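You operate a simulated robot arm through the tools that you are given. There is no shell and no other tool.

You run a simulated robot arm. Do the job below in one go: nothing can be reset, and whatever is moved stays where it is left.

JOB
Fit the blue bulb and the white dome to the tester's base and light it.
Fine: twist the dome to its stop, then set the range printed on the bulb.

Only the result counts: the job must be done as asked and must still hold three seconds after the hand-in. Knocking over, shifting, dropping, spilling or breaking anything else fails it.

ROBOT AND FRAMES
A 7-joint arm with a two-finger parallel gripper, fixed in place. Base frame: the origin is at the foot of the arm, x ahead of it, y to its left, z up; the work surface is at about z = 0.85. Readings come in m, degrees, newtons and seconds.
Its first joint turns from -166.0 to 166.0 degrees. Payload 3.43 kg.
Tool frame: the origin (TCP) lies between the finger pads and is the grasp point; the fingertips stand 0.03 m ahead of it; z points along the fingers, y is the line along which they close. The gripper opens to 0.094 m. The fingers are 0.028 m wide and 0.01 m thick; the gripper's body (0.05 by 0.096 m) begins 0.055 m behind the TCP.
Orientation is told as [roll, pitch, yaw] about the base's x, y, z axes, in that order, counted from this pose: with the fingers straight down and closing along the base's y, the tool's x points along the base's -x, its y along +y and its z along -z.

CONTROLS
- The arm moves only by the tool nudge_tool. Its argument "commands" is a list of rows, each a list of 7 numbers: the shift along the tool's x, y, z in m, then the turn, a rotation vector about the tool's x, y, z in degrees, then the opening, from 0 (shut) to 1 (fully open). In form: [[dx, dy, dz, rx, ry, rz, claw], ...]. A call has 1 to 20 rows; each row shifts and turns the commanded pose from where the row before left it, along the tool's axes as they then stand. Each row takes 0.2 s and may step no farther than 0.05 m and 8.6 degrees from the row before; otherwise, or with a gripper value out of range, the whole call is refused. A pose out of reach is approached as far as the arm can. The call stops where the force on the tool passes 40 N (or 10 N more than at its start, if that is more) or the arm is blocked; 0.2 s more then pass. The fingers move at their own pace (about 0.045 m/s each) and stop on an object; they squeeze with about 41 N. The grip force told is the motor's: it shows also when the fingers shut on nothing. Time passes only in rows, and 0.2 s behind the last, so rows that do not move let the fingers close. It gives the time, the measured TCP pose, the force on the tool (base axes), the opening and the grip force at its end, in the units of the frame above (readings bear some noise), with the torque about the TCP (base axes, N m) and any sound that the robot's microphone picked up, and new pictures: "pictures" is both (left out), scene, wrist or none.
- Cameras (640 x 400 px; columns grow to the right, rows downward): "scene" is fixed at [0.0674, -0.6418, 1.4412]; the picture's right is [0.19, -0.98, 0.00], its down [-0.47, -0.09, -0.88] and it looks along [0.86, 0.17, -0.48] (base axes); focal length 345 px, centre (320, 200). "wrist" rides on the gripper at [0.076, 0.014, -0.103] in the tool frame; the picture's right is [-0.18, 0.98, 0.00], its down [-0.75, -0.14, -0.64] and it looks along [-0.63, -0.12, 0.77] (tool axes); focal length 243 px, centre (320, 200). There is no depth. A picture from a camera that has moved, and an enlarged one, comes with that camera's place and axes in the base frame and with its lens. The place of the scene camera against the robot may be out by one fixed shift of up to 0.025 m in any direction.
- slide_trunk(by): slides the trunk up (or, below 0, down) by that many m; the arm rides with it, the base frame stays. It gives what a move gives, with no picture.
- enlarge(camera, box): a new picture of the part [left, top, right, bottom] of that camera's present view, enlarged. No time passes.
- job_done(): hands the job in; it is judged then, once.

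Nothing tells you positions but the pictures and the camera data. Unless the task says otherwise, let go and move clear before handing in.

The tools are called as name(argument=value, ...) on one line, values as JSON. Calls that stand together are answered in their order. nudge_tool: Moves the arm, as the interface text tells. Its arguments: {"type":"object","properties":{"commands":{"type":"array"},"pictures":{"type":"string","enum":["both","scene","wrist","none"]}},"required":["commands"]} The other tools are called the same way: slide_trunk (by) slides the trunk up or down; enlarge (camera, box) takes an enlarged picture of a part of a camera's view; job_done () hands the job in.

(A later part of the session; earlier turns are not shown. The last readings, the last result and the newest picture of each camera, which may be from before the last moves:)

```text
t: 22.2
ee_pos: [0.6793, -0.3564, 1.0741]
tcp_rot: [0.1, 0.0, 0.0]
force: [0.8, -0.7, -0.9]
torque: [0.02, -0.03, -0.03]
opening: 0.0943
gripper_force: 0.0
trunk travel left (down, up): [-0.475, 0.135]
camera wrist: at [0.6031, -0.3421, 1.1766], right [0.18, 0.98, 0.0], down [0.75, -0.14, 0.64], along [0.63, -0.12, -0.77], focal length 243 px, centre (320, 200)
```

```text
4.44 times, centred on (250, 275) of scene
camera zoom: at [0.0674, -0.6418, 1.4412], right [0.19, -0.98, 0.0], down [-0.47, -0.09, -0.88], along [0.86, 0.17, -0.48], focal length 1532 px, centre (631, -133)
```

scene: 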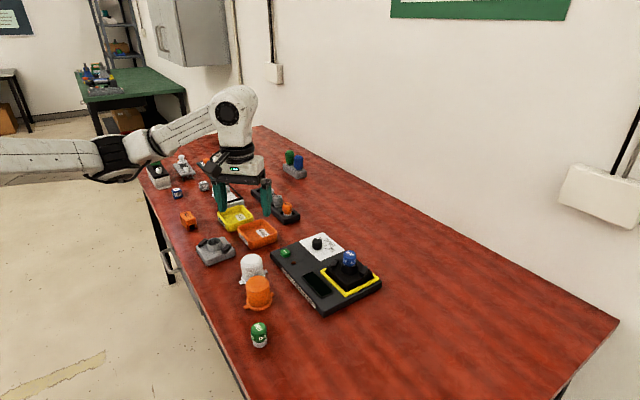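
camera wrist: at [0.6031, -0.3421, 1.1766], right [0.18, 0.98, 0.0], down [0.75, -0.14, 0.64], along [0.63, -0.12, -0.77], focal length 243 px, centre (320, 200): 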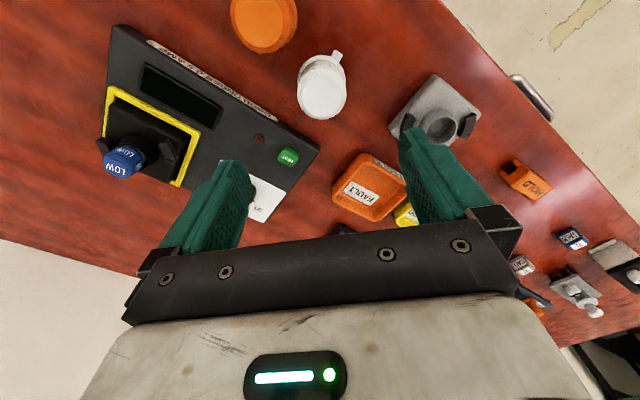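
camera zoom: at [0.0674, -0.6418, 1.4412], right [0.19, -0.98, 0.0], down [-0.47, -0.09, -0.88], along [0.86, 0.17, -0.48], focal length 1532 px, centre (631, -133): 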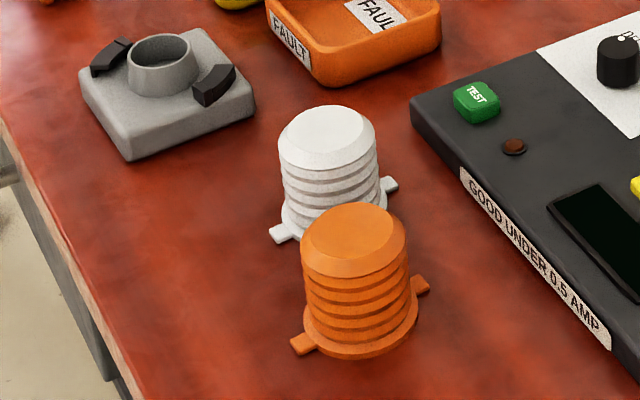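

The dome is at about (0.681, -0.355), top near z 0.91, lugs along about 138°. I'll go down part-way with a narrower opening and check alignment.

nudge_tool(commands=[[0, 0.002, 0.03, 0, 0, 0, 0.75], [0, 0, 0.04, 0, 0, 0, 0.75], [0, 0, 0.04, 0, 0, 0, 0.75], [0, 0, 0.008, 0, 0, 0, 0.75], [0, 0, 0, 0, 0, 0, 0.75], [0, 0, 0, 0, 0, 0, 0.75]])

enlarge(camera="wrist", box=[220, 60, 420, 240])

enlarge(camera="scene", box=[200, 210, 330, 320])

```text
t: 23.6
ee_pos: [0.6785, -0.3547, 0.9561]
tcp_rot: [-0.1, 0.0, 0.0]
force: [-0.2, 0.4, 0.3]
torque: [0.02, 0.02, -0.01]
opening: 0.0703
gripper_force: 0.0
trunk travel left (down, up): [-0.475, 0.135]
camera wrist: at [0.6033, -0.3409, 1.0575], right [0.18, 0.98, 0.0], down [0.75, -0.14, 0.64], along [0.63, -0.12, -0.77], focal length 243 px, centre (320, 200)
```

scene: 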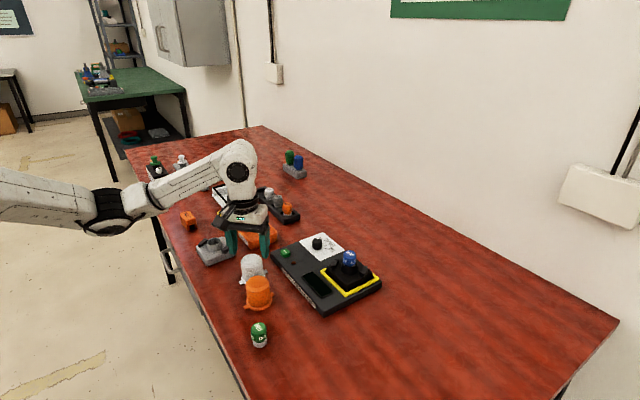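
wrist: 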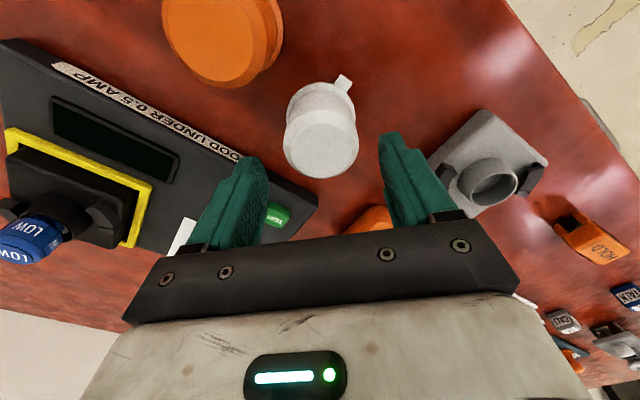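

```text
2.22 times, centred on (320, 150) of wrist
camera zoom: at [0.6033, -0.3409, 1.0575], right [0.18, 0.98, 0.0], down [0.75, -0.14, 0.64], along [0.63, -0.12, -0.77], focal length 539 px, centre (320, 311)
```

zoom: 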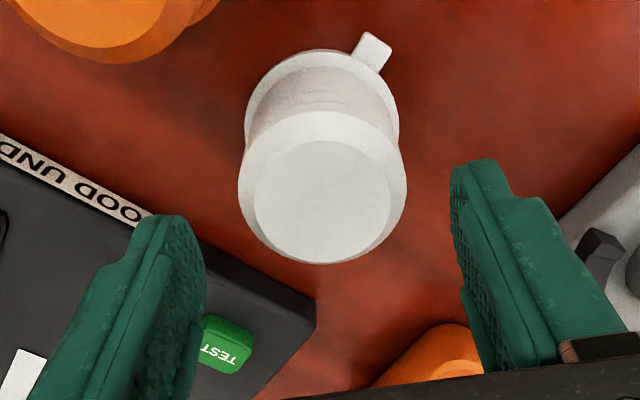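

```text
3.64 times, centred on (265, 265) of scene
camera zoom: at [0.0674, -0.6418, 1.4412], right [0.19, -0.98, 0.0], down [-0.47, -0.09, -0.88], along [0.86, 0.17, -0.48], focal length 1254 px, centre (520, -36)
```

zoom: 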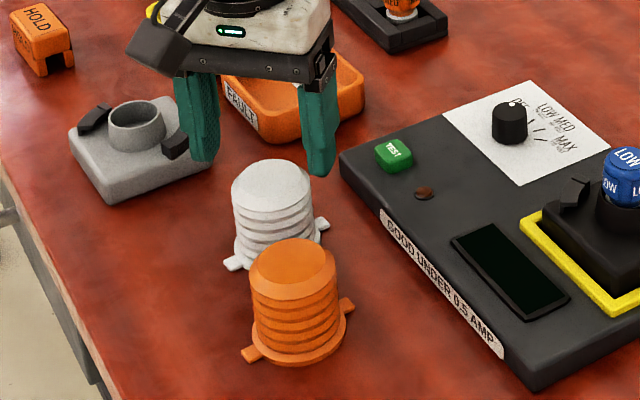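

The dome centre is about 3 mm further in x and its top is at z 0.909. I'll correct, go down and grip.

nudge_tool(commands=[[-0.003, 0, 0.015, 0, 0, 0, 0.75], [0, 0, 0.02, 0, 0, 0, 0.75], [0, 0, 0.015, 0, 0, 0, 0.75], [0, 0, 0, 0, 0, 0, 0.75], [0, 0, 0, 0, 0, 0, 0.55], [0, 0, 0, 0, 0, 0, 0], [0, 0, 0, 0, 0, 0, 0], [0, 0, 0, 0, 0, 0, 0]])

enlarge(camera="wrist", box=[220, 60, 420, 240])

enlarge(camera="scene", box=[200, 210, 330, 320])

```text
t: 25.4
ee_pos: [0.6826, -0.3544, 0.904]
tcp_rot: [0.1, 0.0, -0.1]
force: [-0.6, 0.0, -0.5]
torque: [0.0, 0.01, 0.0]
opening: 0.0526
gripper_force: 41.3
trunk travel left (down, up): [-0.475, 0.135]
camera wrist: at [0.6068, -0.3411, 1.0074], right [0.18, 0.98, 0.0], down [0.75, -0.14, 0.64], along [0.63, -0.12, -0.77], focal length 243 px, centre (320, 200)
```

scene: 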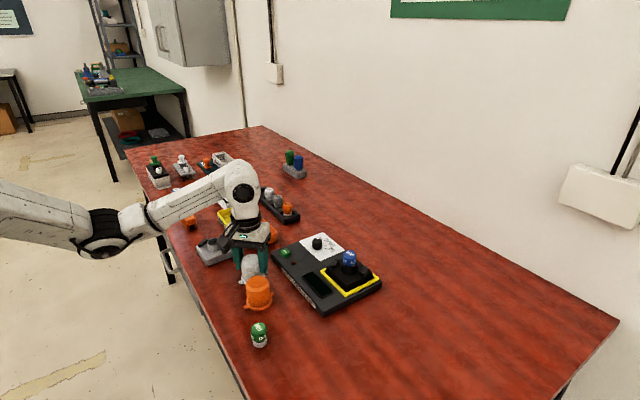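
wrist: 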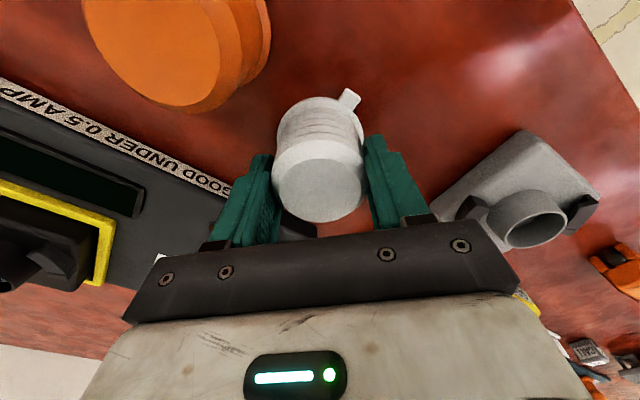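

```text
2.22 times, centred on (320, 150) of wrist
camera zoom: at [0.6068, -0.3411, 1.0074], right [0.18, 0.98, 0.0], down [0.75, -0.14, 0.64], along [0.63, -0.12, -0.77], focal length 539 px, centre (320, 311)
```

zoom: 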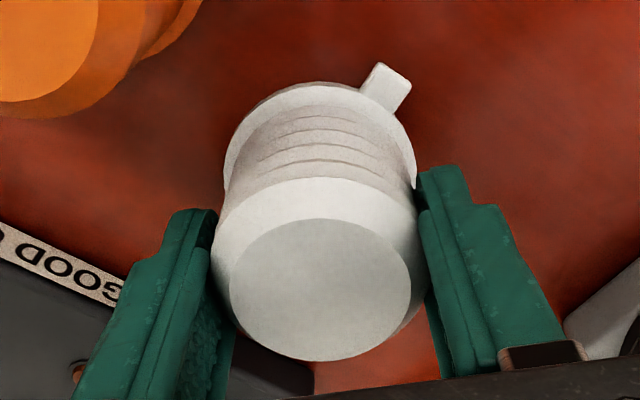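

```text
3.64 times, centred on (265, 265) of scene
camera zoom: at [0.0674, -0.6418, 1.4412], right [0.19, -0.98, 0.0], down [-0.47, -0.09, -0.88], along [0.86, 0.17, -0.48], focal length 1254 px, centre (520, -36)
```

zoom: 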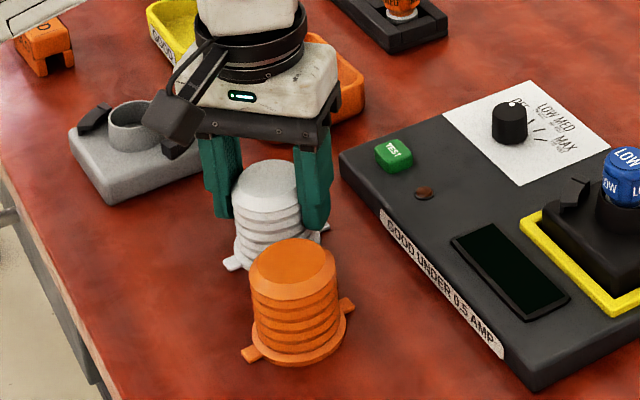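

The dome is held. I'll lift it high and carry it over the socket.

nudge_tool(commands=[[0, 0, -0.02, 0, 0, 0, 0], [0, 0, -0.045, 0, 0, 0, 0], [0, 0, -0.045, 0, 0, 0, 0], [0, 0, -0.045, 0, 0, 0, 0], [-0.00454, -0.04826, 0, 0, 0, 0, 0], [-0.00454, -0.04826, 0, 0, 0, 0, 0], [-0.00454, -0.04826, 0, 0, 0, 0, 0], [-0.00454, -0.04826, 0, 0, 0, 0, 0], [-0.00454, -0.04826, 0, 0, 0, 0, 0], [0, 0, 0, 0, 0, 0, 0], [0, 0, 0, 0, 0, 0, 0]])

enlarge(camera="wrist", box=[220, 40, 420, 220])

enlarge(camera="scene", box=[290, 190, 410, 300])

```text
t: 27.8
ee_pos: [0.706, -0.5963, 1.0597]
tcp_rot: [0.0, 0.0, 0.1]
force: [0.5, 0.3, 0.0]
torque: [-0.01, 0.02, 0.02]
opening: 0.0529
gripper_force: 40.4
trunk travel left (down, up): [-0.475, 0.135]
camera wrist: at [0.6309, -0.5824, 1.1615], right [0.18, 0.98, 0.0], down [0.75, -0.14, 0.64], along [0.63, -0.12, -0.77], focal length 243 px, centre (320, 200)
```

scene: 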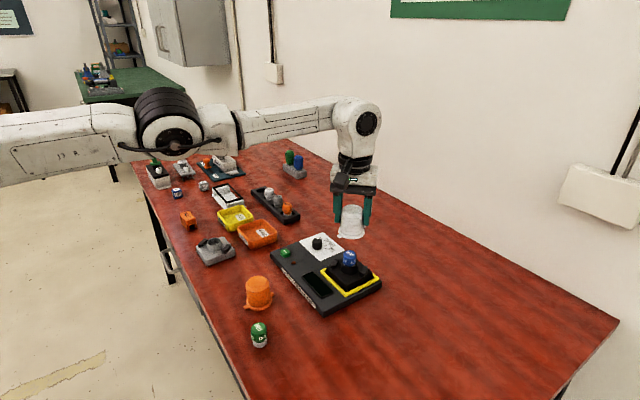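
wrist: 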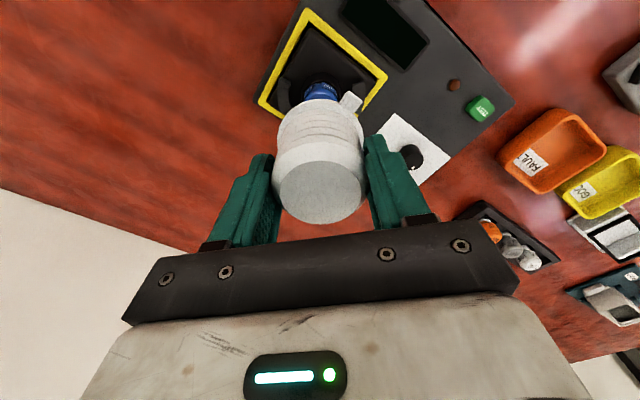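

```text
2.22 times, centred on (320, 130) of wrist
camera zoom: at [0.6309, -0.5824, 1.1615], right [0.18, 0.98, 0.0], down [0.75, -0.14, 0.64], along [0.63, -0.12, -0.77], focal length 539 px, centre (320, 356)
```

zoom: 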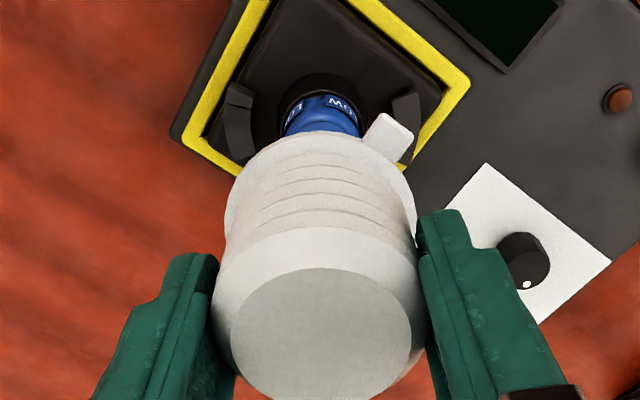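

```text
3.64 times, centred on (350, 245) of scene
camera zoom: at [0.0674, -0.6418, 1.4412], right [0.19, -0.98, 0.0], down [-0.47, -0.09, -0.88], along [0.86, 0.17, -0.48], focal length 1254 px, centre (211, 36)
```

zoom: 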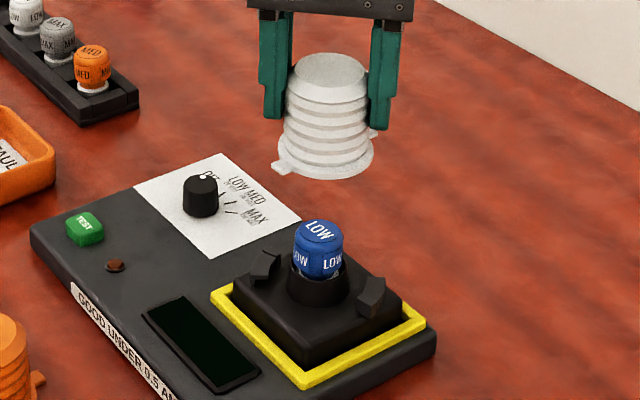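

I'll lower the dome over the bulb until its flange is about 2 cm above the base plate, then check.

nudge_tool(commands=[[0, 0, 0.02, 0, 0, 0, 0], [0, 0, 0.02, 0, 0, 0, 0], [0, 0, 0.015, 0, 0, 0, 0], [0, 0, 0.015, 0, 0, 0, 0], [0, 0, 0, 0, 0, 0, 0], [0, 0, 0, 0, 0, 0, 0]], pictures="none")

enlarge(camera="wrist", box=[240, 40, 400, 200])

enlarge(camera="scene", box=[310, 220, 390, 300])

```text
t: 29.2
ee_pos: [0.7055, -0.5948, 0.9895]
tcp_rot: [0.0, 0.0, 0.0]
force: [-0.2, -0.4, -1.2]
torque: [-0.02, 0.01, 0.01]
opening: 0.0525
gripper_force: 41.4
trunk travel left (down, up): [-0.475, 0.135]
```

```text
2.50 times, centred on (320, 120) of wrist
camera zoom: at [0.63, -0.5819, 1.0916], right [0.18, 0.98, 0.0], down [0.75, -0.14, 0.64], along [0.63, -0.12, -0.77], focal length 606 px, centre (320, 400)
```

zoom: 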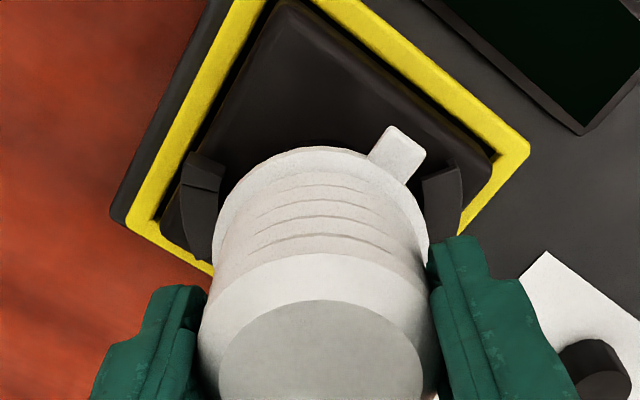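

```text
5.00 times, centred on (350, 260) of scene
camera zoom: at [0.0674, -0.6418, 1.4412], right [0.19, -0.98, 0.0], down [-0.47, -0.09, -0.88], along [0.86, 0.17, -0.48], focal length 1724 px, centre (170, -100)
```

zoom: 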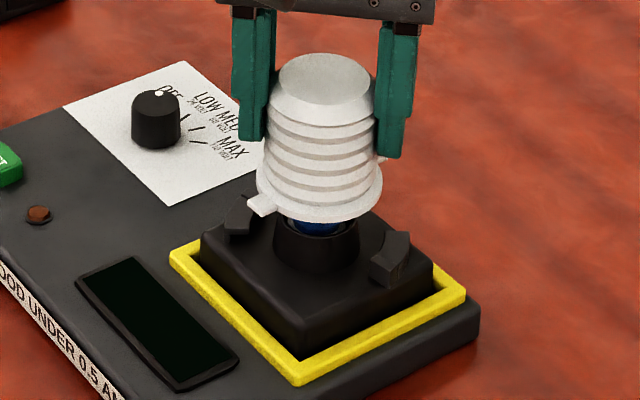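

Alignment agrees within about 1 mm in both views. I'll lower the dome slowly.

nudge_tool(commands=[[0, 0, 0.005, 0, 0, 0, 0], [0, 0, 0.005, 0, 0, 0, 0], [0, 0, 0.005, 0, 0, 0, 0], [0, 0, 0.005, 0, 0, 0, 0], [0, 0, 0.003, 0, 0, 0, 0], [0, 0, 0.003, 0, 0, 0, 0], [0, 0, 0, 0, 0, 0, 0]], pictures="none")

enlarge(camera="wrist", box=[240, 40, 400, 200])

enlarge(camera="scene", box=[310, 220, 390, 300])

```text
t: 30.8
ee_pos: [0.7051, -0.5956, 0.9638]
tcp_rot: [0.0, 0.0, 0.0]
force: [0.3, -0.1, -0.1]
torque: [0.0, 0.04, 0.01]
opening: 0.0524
gripper_force: 41.1
trunk travel left (down, up): [-0.475, 0.135]
```

```text
2.50 times, centred on (320, 120) of wrist
camera zoom: at [0.6298, -0.5824, 1.066], right [0.18, 0.98, 0.0], down [0.75, -0.14, 0.64], along [0.63, -0.12, -0.77], focal length 606 px, centre (320, 400)
```

zoom: 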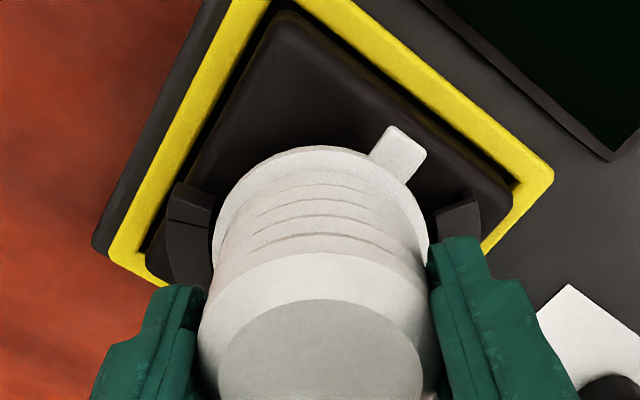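

```text
5.00 times, centred on (350, 260) of scene
camera zoom: at [0.0674, -0.6418, 1.4412], right [0.19, -0.98, 0.0], down [-0.47, -0.09, -0.88], along [0.86, 0.17, -0.48], focal length 1724 px, centre (170, -100)
```

zoom: 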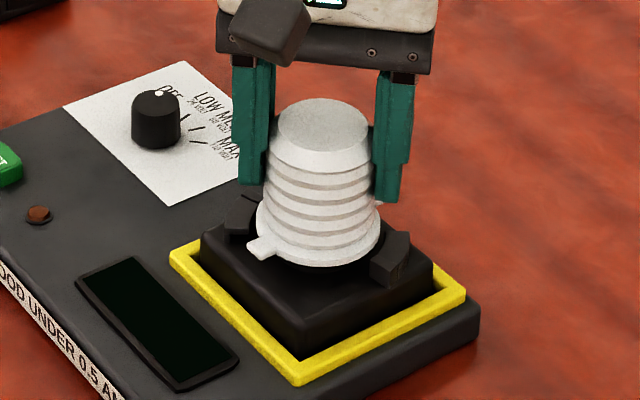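

nudge_tool(commands=[[0, 0.001, 0.003, 0, 0, 0, 0], [0, 0, 0.003, 0, 0, 0, 0], [0, 0, 0.002, 0, 0, 0, 0], [0, 0, 0.002, 0, 0, 0, 0], [0, 0, 0, 0, 0, 0, 0]], pictures="none")

enlarge(camera="wrist", box=[240, 40, 400, 200])

enlarge(camera="scene", box=[310, 220, 390, 300])

```text
t: 32.0
ee_pos: [0.7051, -0.5947, 0.9542]
tcp_rot: [-0.1, 0.1, 0.0]
force: [0.3, 0.1, -0.5]
torque: [0.03, -0.02, 0.0]
opening: 0.0523
gripper_force: 41.2
trunk travel left (down, up): [-0.475, 0.135]
```

```text
2.50 times, centred on (320, 120) of wrist
camera zoom: at [0.6294, -0.5815, 1.0563], right [0.18, 0.98, 0.0], down [0.75, -0.14, 0.64], along [0.63, -0.12, -0.77], focal length 606 px, centre (320, 400)
```

zoom: 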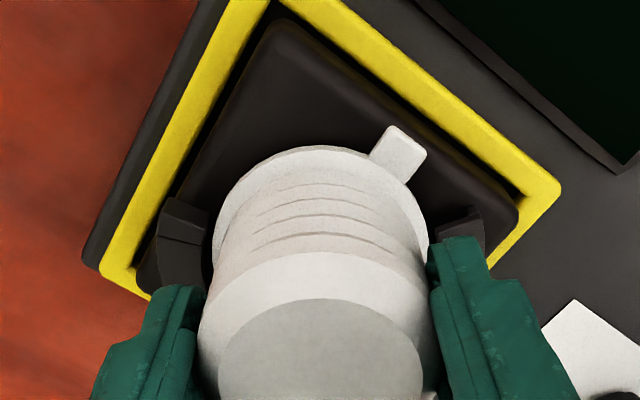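

```text
5.00 times, centred on (350, 260) of scene
camera zoom: at [0.0674, -0.6418, 1.4412], right [0.19, -0.98, 0.0], down [-0.47, -0.09, -0.88], along [0.86, 0.17, -0.48], focal length 1724 px, centre (170, -100)
```

zoom: 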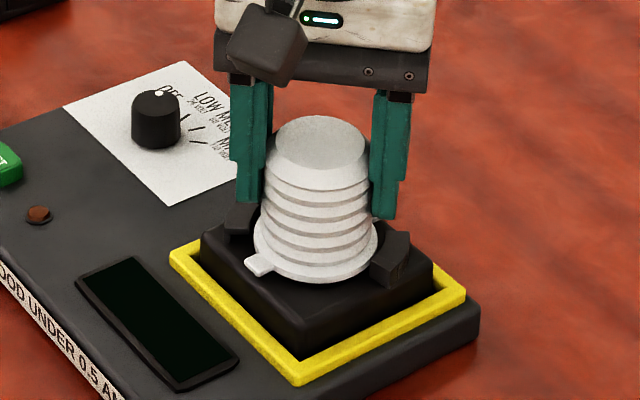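

nudge_tool(commands=[[0, 0, 0.0015, 0, 0, 0, 0], [0, 0, 0.0015, 0, 0, 0, 0], [0, 0, 0.0015, 0, 0, 0, 0], [0, 0, 0, 0, 0, 0, 0]], pictures="none")

enlarge(camera="scene", box=[325, 240, 375, 285])

```text
t: 33.0
ee_pos: [0.7053, -0.5958, 0.9508]
tcp_rot: [0.0, 0.0, 0.1]
force: [-1.2, 0.9, 8.3]
torque: [0.18, 0.3, -0.02]
opening: 0.0524
gripper_force: 41.2
trunk travel left (down, up): [-0.475, 0.135]
```

```text
8.89 times, centred on (350, 262) of scene
camera zoom: at [0.0674, -0.6418, 1.4412], right [0.19, -0.98, 0.0], down [-0.47, -0.09, -0.88], along [0.86, 0.17, -0.48], focal length 3064 px, centre (53, -356)
```

zoom: 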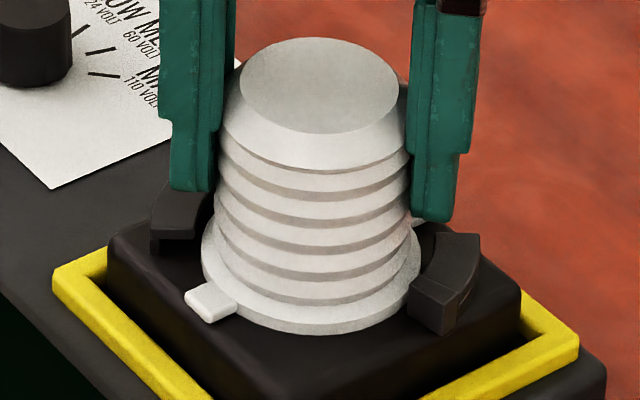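

The dome rests on the base plate (8 N). I'll ease a little and twist clockwise in stages, watching the torque.

nudge_tool(commands=[[0, 0, -0.0005, 0, 0, 0, 0], [0, 0, 0, 0, 0, 5, 0], [0, 0, 0, 0, 0, 5, 0], [0, 0, 0, 0, 0, 5, 0], [0, 0, 0, 0, 0, 5, 0], [0, 0, 0, 0, 0, 5, 0], [0, 0, 0, 0, 0, 5, 0], [0, 0, 0, 0, 0, 0, 0]], pictures="none")

enlarge(camera="scene", box=[325, 240, 375, 285])

enlarge(camera="wrist", box=[240, 40, 400, 200])

```text
t: 34.8
ee_pos: [0.706, -0.5958, 0.9506]
tcp_rot: [-0.1, 0.0, -30.1]
force: [-2.3, -3.3, 11.7]
torque: [0.1, 0.35, 0.07]
opening: 0.0524
gripper_force: 41.4
trunk travel left (down, up): [-0.475, 0.135]
```

```text
8.89 times, centred on (350, 262) of scene
camera zoom: at [0.0674, -0.6418, 1.4412], right [0.19, -0.98, 0.0], down [-0.47, -0.09, -0.88], along [0.86, 0.17, -0.48], focal length 3064 px, centre (53, -356)
```

zoom: 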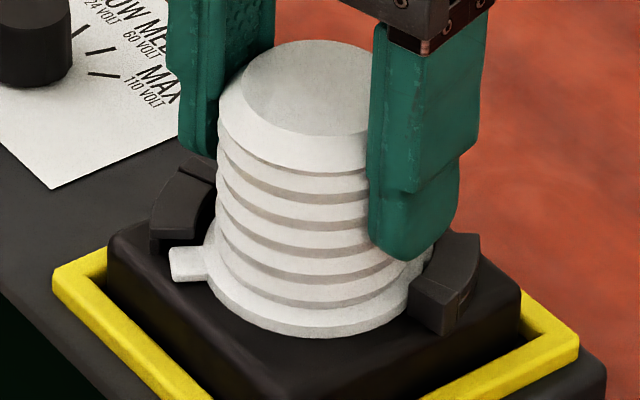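

```text
2.50 times, centred on (320, 120) of wrist
camera zoom: at [0.6464, -0.5452, 1.0528], right [0.65, 0.76, 0.0], down [0.58, -0.5, 0.64], along [0.49, -0.42, -0.77], focal length 606 px, centre (320, 400)
```

zoom: 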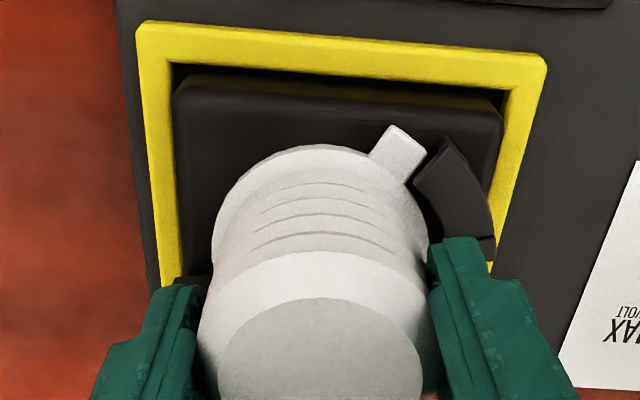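

The dome turns with the hand and the lug is just entering the hook. I'll continue.

nudge_tool(commands=[[0, 0, 0, 0, 0, 4, 0], [0, 0, 0, 0, 0, 4, 0], [0, 0, 0, 0, 0, 4, 0], [0, 0, 0, 0, 0, 4, 0], [0, 0, 0, 0, 0, 4, 0], [0, 0, 0, 0, 0, 0, 0]], pictures="none")

enlarge(camera="scene", box=[325, 240, 375, 285])

enlarge(camera="wrist", box=[240, 40, 400, 200])

```text
t: 36.2
ee_pos: [0.7045, -0.5949, 0.9494]
tcp_rot: [0.1, 0.0, -50.1]
force: [0.9, -1.9, 12.7]
torque: [0.2, 0.1, -0.02]
opening: 0.052
gripper_force: 40.6
trunk travel left (down, up): [-0.475, 0.135]
```

```text
8.89 times, centred on (350, 262) of scene
camera zoom: at [0.0674, -0.6418, 1.4412], right [0.19, -0.98, 0.0], down [-0.47, -0.09, -0.88], along [0.86, 0.17, -0.48], focal length 3064 px, centre (53, -356)
```

zoom: 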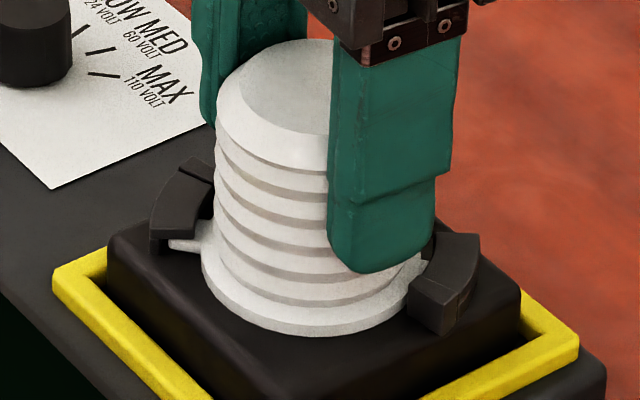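

```text
2.50 times, centred on (320, 120) of wrist
camera zoom: at [0.6677, -0.5276, 1.0527], right [0.87, 0.49, 0.0], down [0.38, -0.67, 0.64], along [0.32, -0.56, -0.77], focal length 606 px, centre (320, 400)
```

zoom: 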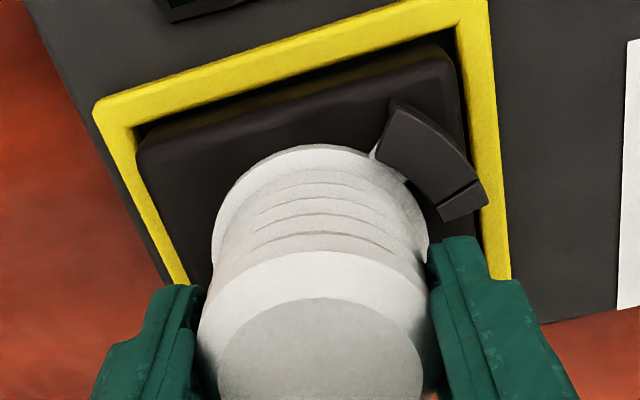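

The lugs run under the hooks. I'll turn on in small steps toward the stop.

nudge_tool(commands=[[0, 0, 0, 0, 0, 3, 0], [0, 0, 0, 0, 0, 3, 0], [0, 0, 0, 0, 0, 2, 0], [0, 0, 0, 0, 0, 2, 0], [0, 0, 0, 0, 0, 0, 0]], pictures="none")

enlarge(camera="wrist", box=[240, 40, 400, 200])

```text
t: 37.4
ee_pos: [0.7086, -0.5949, 0.9514]
tcp_rot: [0.1, -0.3, -59.9]
force: [12.5, -10.6, 9.5]
torque: [-0.41, -0.66, 0.59]
opening: 0.0522
gripper_force: 40.9
trunk travel left (down, up): [-0.475, 0.135]
```

```text
2.50 times, centred on (320, 120) of wrist
camera zoom: at [0.6812, -0.5225, 1.0526], right [0.94, 0.33, 0.0], down [0.25, -0.72, 0.64], along [0.22, -0.61, -0.76], focal length 606 px, centre (320, 400)
```

zoom: 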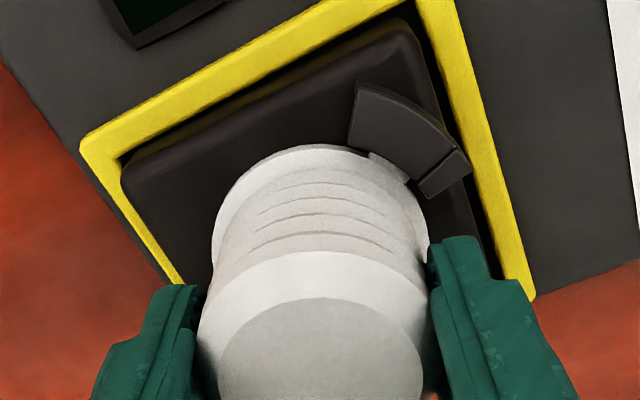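

One lug has reached its stop and the dome is pushed slightly sideways. I'll shift the hand a little to relieve the side force and then turn a few degrees more so that both lugs bear.

nudge_tool(commands=[[-0.002, 0.0005, 0, 0, 0, 0, 0], [0, 0, 0, 0, 0, 2, 0], [0, 0, 0, 0, 0, 0, 0]], pictures="none")

enlarge(camera="wrist", box=[240, 40, 400, 200])

enlarge(camera="scene", box=[325, 240, 375, 285])

```text
t: 38.2
ee_pos: [0.709, -0.5962, 0.9503]
tcp_rot: [-0.1, 0.0, -62.0]
force: [8.7, -0.9, 12.3]
torque: [0.27, -0.35, 1.11]
opening: 0.0523
gripper_force: 41.5
trunk travel left (down, up): [-0.475, 0.135]
```

```text
2.50 times, centred on (320, 120) of wrist
camera zoom: at [0.6843, -0.5224, 1.0525], right [0.95, 0.3, 0.0], down [0.23, -0.73, 0.64], along [0.19, -0.61, -0.77], focal length 606 px, centre (320, 400)
```

zoom: 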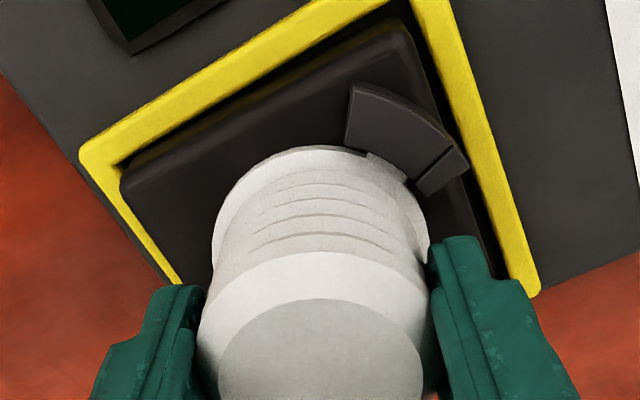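

```text
8.89 times, centred on (350, 262) of scene
camera zoom: at [0.0674, -0.6418, 1.4412], right [0.19, -0.98, 0.0], down [-0.47, -0.09, -0.88], along [0.86, 0.17, -0.48], focal length 3064 px, centre (53, -356)
```

zoom: 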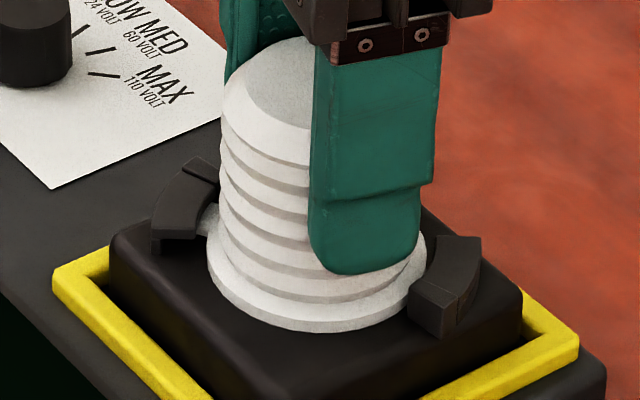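

nudge_tool(commands=[[-0.001, 0.0005, 0, 0, 0, 1.5, 0], [0, 0, 0, 0, 0, 1.5, 0], [0, 0, 0, 0, 0, 0, 0]], pictures="none")

enlarge(camera="wrist", box=[300, 60, 380, 120])

enlarge(camera="scene", box=[325, 240, 375, 285])

```text
t: 39.0
ee_pos: [0.7082, -0.5959, 0.9508]
tcp_rot: [0.1, 0.0, -65.0]
force: [9.6, 2.9, 8.8]
torque: [0.38, -0.45, 0.97]
opening: 0.0526
gripper_force: 40.8
trunk travel left (down, up): [-0.475, 0.135]
```

```text
6.67 times, centred on (340, 90) of wrist
camera zoom: at [0.6895, -0.5215, 1.0523], right [0.97, 0.25, 0.0], down [0.19, -0.74, 0.64], along [0.16, -0.62, -0.77], focal length 1618 px, centre (187, 933)
```

zoom: 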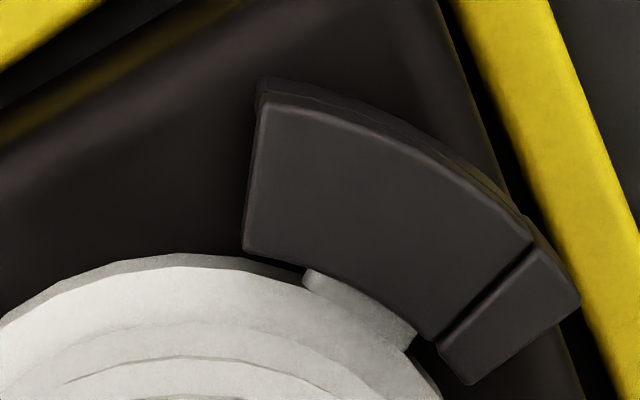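

```text
8.89 times, centred on (350, 262) of scene
camera zoom: at [0.0674, -0.6418, 1.4412], right [0.19, -0.98, 0.0], down [-0.47, -0.09, -0.88], along [0.86, 0.17, -0.48], focal length 3064 px, centre (53, -356)
```

zoom: 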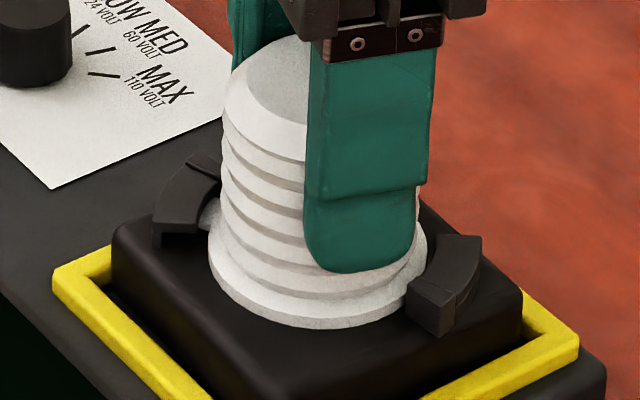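

The hand now begins to slip on the dome at about 1 N m, which suggests the stop is reached. One more small turn to confirm that the lug no longer moves relative to the hook.

nudge_tool(commands=[[0, 0, 0, 0, 0, 2, 0], [0, 0, 0, 0, 0, 2, 0], [0, 0, 0, 0, 0, 0, 0]], pictures="none")

enlarge(camera="wrist", box=[300, 60, 380, 120])

enlarge(camera="scene", box=[325, 240, 375, 285])

```text
t: 39.8
ee_pos: [0.7079, -0.5954, 0.9499]
tcp_rot: [0.1, 0.0, -69.1]
force: [11.3, 7.3, 6.1]
torque: [0.58, -0.65, 1.03]
opening: 0.0533
gripper_force: 41.2
trunk travel left (down, up): [-0.475, 0.135]
```

```text
6.67 times, centred on (340, 90) of wrist
camera zoom: at [0.6946, -0.5203, 1.052], right [0.98, 0.18, 0.0], down [0.14, -0.75, 0.64], along [0.12, -0.63, -0.77], focal length 1618 px, centre (187, 933)
```

zoom: 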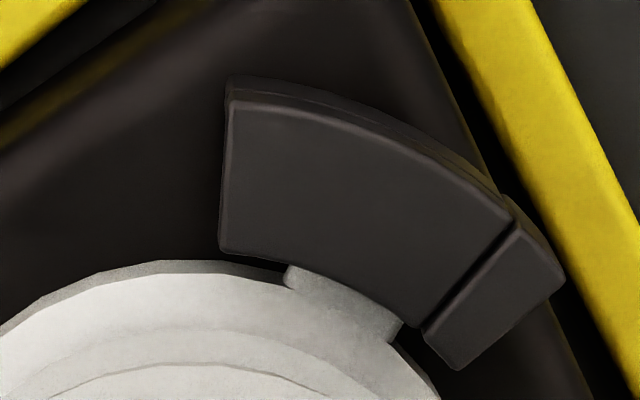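

```text
8.89 times, centred on (350, 262) of scene
camera zoom: at [0.0674, -0.6418, 1.4412], right [0.19, -0.98, 0.0], down [-0.47, -0.09, -0.88], along [0.86, 0.17, -0.48], focal length 3064 px, centre (53, -356)
```

zoom: 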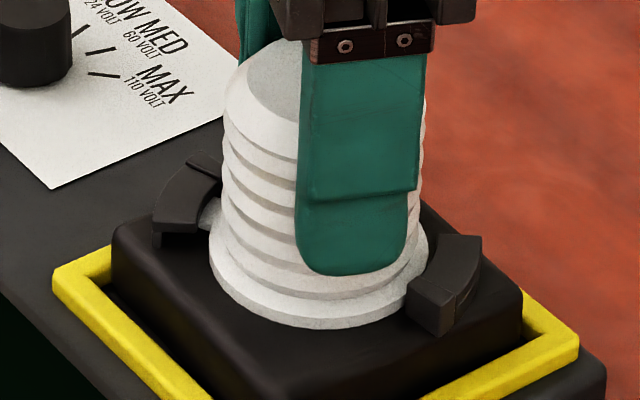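

The lug and hook stay fixed together while the hand slips: the dome is at its stop. I'll relieve the side force, open, and rise.

nudge_tool(commands=[[0.0004, 0.0017, 0, 0, 0, 0, 0], [0, 0, 0, 0, 0, 0, 0], [0, 0, 0, 0, 0, 0, 0.65], [0, 0, 0, 0, 0, 0, 0.75], [0, 0, 0, 0, 0, 0, 0.75], [0, 0, -0.015, 0, 0, 0, 0.75], [0, 0, -0.03, 0, 0, 0, 0.75], [0, 0, -0.045, 0, 0, 0, 0.75], [0, 0, -0.045, 0, 0, 0, 0.75], [0, 0, 0, 0, 0, 0, 0.75], [0, 0, 0, 0, 0, 0, 0.75]])

enlarge(camera="wrist", box=[260, 30, 400, 150])

enlarge(camera="scene", box=[325, 240, 375, 285])

```text
t: 42.2
ee_pos: [0.7102, -0.5965, 1.0841]
tcp_rot: [-0.1, 0.0, -69.1]
force: [-0.4, 0.8, -0.4]
torque: [0.0, 0.01, 0.02]
opening: 0.0707
gripper_force: 0.1
trunk travel left (down, up): [-0.475, 0.135]
camera wrist: at [0.6962, -0.5205, 1.1867], right [0.98, 0.18, 0.0], down [0.14, -0.75, 0.64], along [0.12, -0.63, -0.77], focal length 243 px, centre (320, 200)
```

scene: 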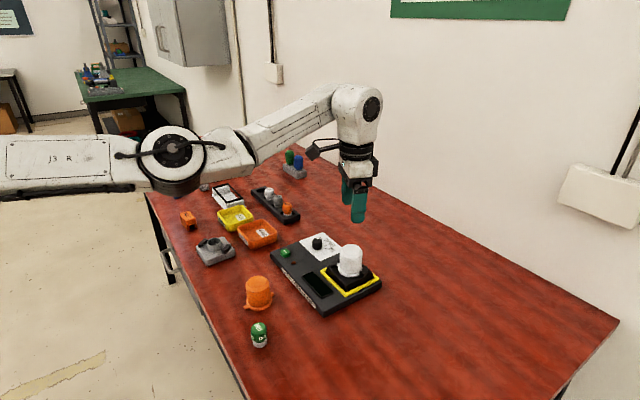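
wrist: 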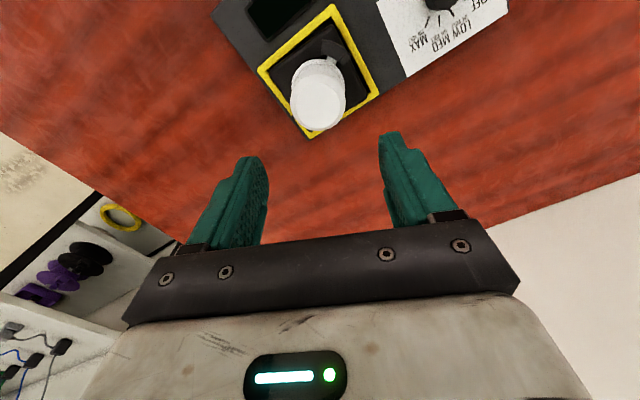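

```text
3.33 times, centred on (330, 90) of wrist
camera zoom: at [0.6962, -0.5205, 1.1867], right [0.98, 0.18, 0.0], down [0.14, -0.75, 0.64], along [0.12, -0.63, -0.77], focal length 809 px, centre (287, 567)
```

zoom: 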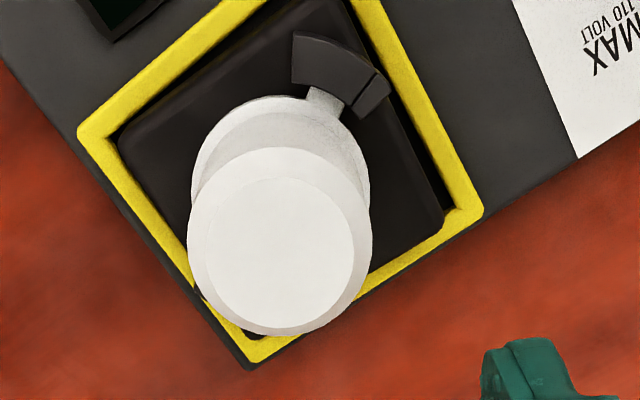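

```text
8.89 times, centred on (350, 262) of scene
camera zoom: at [0.0674, -0.6418, 1.4412], right [0.19, -0.98, 0.0], down [-0.47, -0.09, -0.88], along [0.86, 0.17, -0.48], focal length 3064 px, centre (53, -356)
```

zoom: 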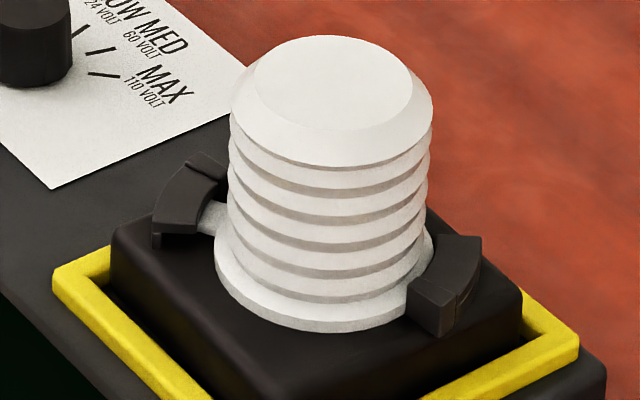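

The dome is locked, with the lug at its stop. Next, I turn the wrist back and move over the range dial.

nudge_tool(commands=[[0, 0, 0, 0, 0, -8.5, 0.75], [0, 0, 0, 0, 0, -8.5, 0.75], [0, 0, 0, 0, 0, -8.5, 0.75], [0, 0, 0, 0, 0, -8.5, 0.75], [0, 0, 0, 0, 0, -8.5, 0.75], [0, 0, 0, 0, 0, -8.5, 0.75], [0, 0, 0, 0, 0, -8.5, 0.75], [0, 0, 0, 0, 0, -8.5, 0.75], [0, 0, 0, 0, 0, -1, 0.75], [-0.022, 0.0271, 0.016, 0, 0, 0, 0.75], [-0.022, 0.0271, 0.016, 0, 0, 0, 0.75], [-0.022, 0.0271, 0.016, 0, 0, 0, 0.75], [-0.022, 0.0271, 0.016, 0, 0, 0, 0.75], [0, 0, 0, 0, 0, 0, 0.75], [0, 0, 0, 0, 0, 0, 0.75]])

enlarge(camera="wrist", box=[270, 60, 370, 160])

enlarge(camera="scene", box=[300, 225, 350, 265])

```text
t: 45.4
ee_pos: [0.7968, -0.4873, 1.0205]
tcp_rot: [0.0, -0.1, 0.1]
force: [-0.4, -0.3, 0.4]
torque: [0.01, 0.0, 0.03]
opening: 0.0706
gripper_force: 0.0
trunk travel left (down, up): [-0.475, 0.135]
camera wrist: at [0.722, -0.4735, 1.123], right [0.18, 0.98, 0.0], down [0.75, -0.14, 0.64], along [0.63, -0.12, -0.77], focal length 243 px, centre (320, 200)
```

scene: 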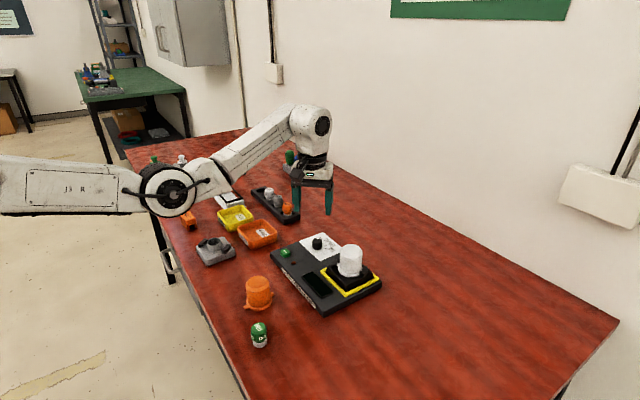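
wrist: 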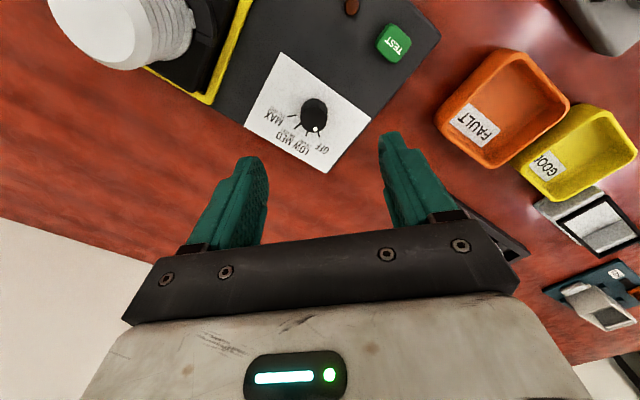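

```text
4.00 times, centred on (320, 110) of wrist
camera zoom: at [0.722, -0.4735, 1.123], right [0.18, 0.98, 0.0], down [0.75, -0.14, 0.64], along [0.63, -0.12, -0.77], focal length 970 px, centre (320, 560)
```

zoom: 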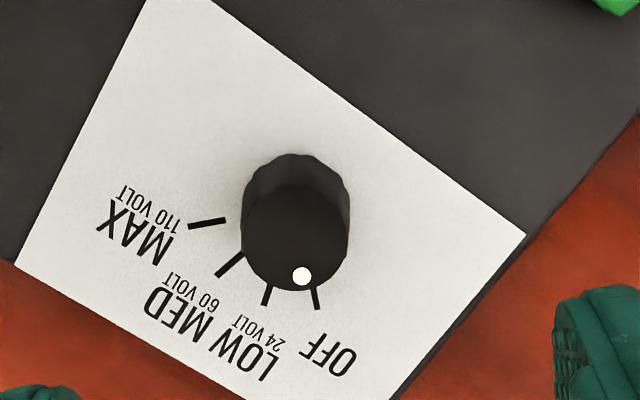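

```text
10.00 times, centred on (325, 245) of scene
camera zoom: at [0.0674, -0.6418, 1.4412], right [0.19, -0.98, 0.0], down [-0.47, -0.09, -0.88], along [0.86, 0.17, -0.48], focal length 3447 px, centre (270, -250)
```

zoom: 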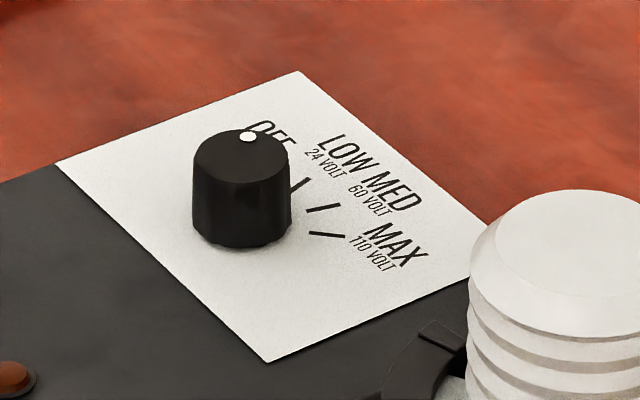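

The knob is at about (0.808, -0.496), top z 0.897, 26 mm wide; its ticks are 30° apart, OFF at about +3° and LOW at about -27°, so it must turn 30° clockwise. I'll move over it and go down part-way.

nudge_tool(commands=[[-0.0105, -0.008, 0.02, 0, 0, 0, 0.65], [0, 0, 0.03, 0, 0, 0, 0.65], [0, 0, 0.02, 0, 0, 0, 0.65], [0, 0, 0, 0, 0, 0, 0.65], [0, 0, 0, 0, 0, 0, 0.65]])

enlarge(camera="wrist", box=[250, 80, 390, 200])

enlarge(camera="scene", box=[270, 190, 380, 280])

```text
t: 46.6
ee_pos: [0.8078, -0.4957, 0.9522]
tcp_rot: [-0.1, 0.0, 0.0]
force: [0.9, 0.0, 0.3]
torque: [0.01, 0.0, -0.01]
opening: 0.0609
gripper_force: 0.1
trunk travel left (down, up): [-0.475, 0.135]
camera wrist: at [0.7314, -0.4819, 1.0531], right [0.18, 0.98, 0.0], down [0.75, -0.14, 0.64], along [0.63, -0.12, -0.77], focal length 243 px, centre (320, 200)
```

scene: 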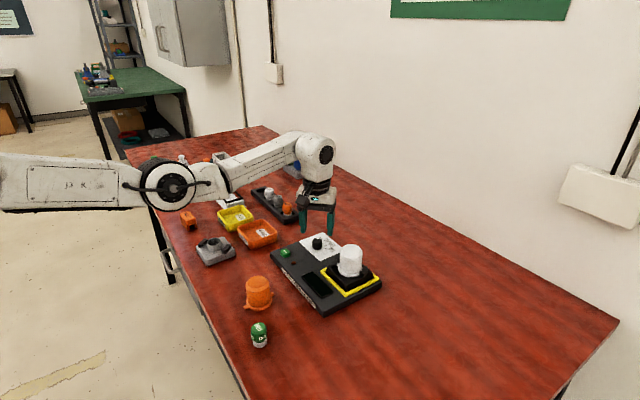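
wrist: 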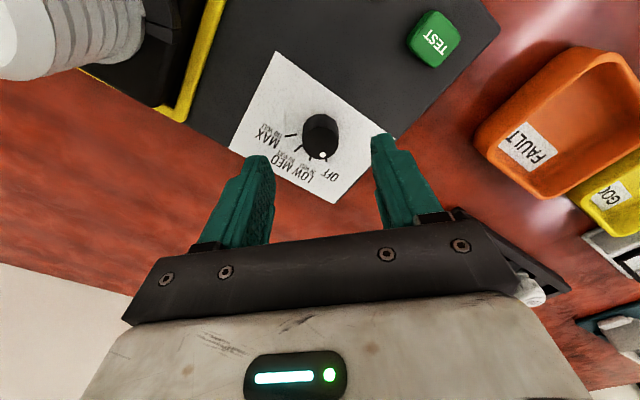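

```text
3.33 times, centred on (320, 140) of wrist
camera zoom: at [0.7314, -0.4819, 1.0531], right [0.18, 0.98, 0.0], down [0.75, -0.14, 0.64], along [0.63, -0.12, -0.77], focal length 809 px, centre (320, 400)
```

zoom: 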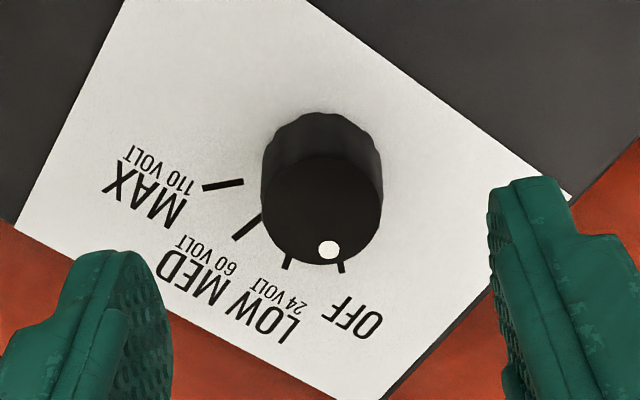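

```text
4.44 times, centred on (325, 235) of scene
camera zoom: at [0.0674, -0.6418, 1.4412], right [0.19, -0.98, 0.0], down [-0.47, -0.09, -0.88], along [0.86, 0.17, -0.48], focal length 1532 px, centre (298, 44)
```

zoom: 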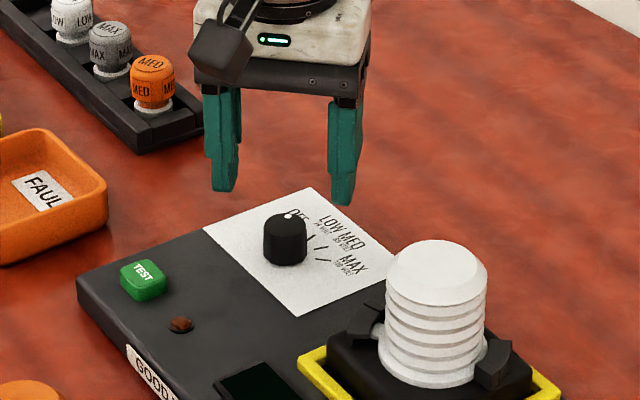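

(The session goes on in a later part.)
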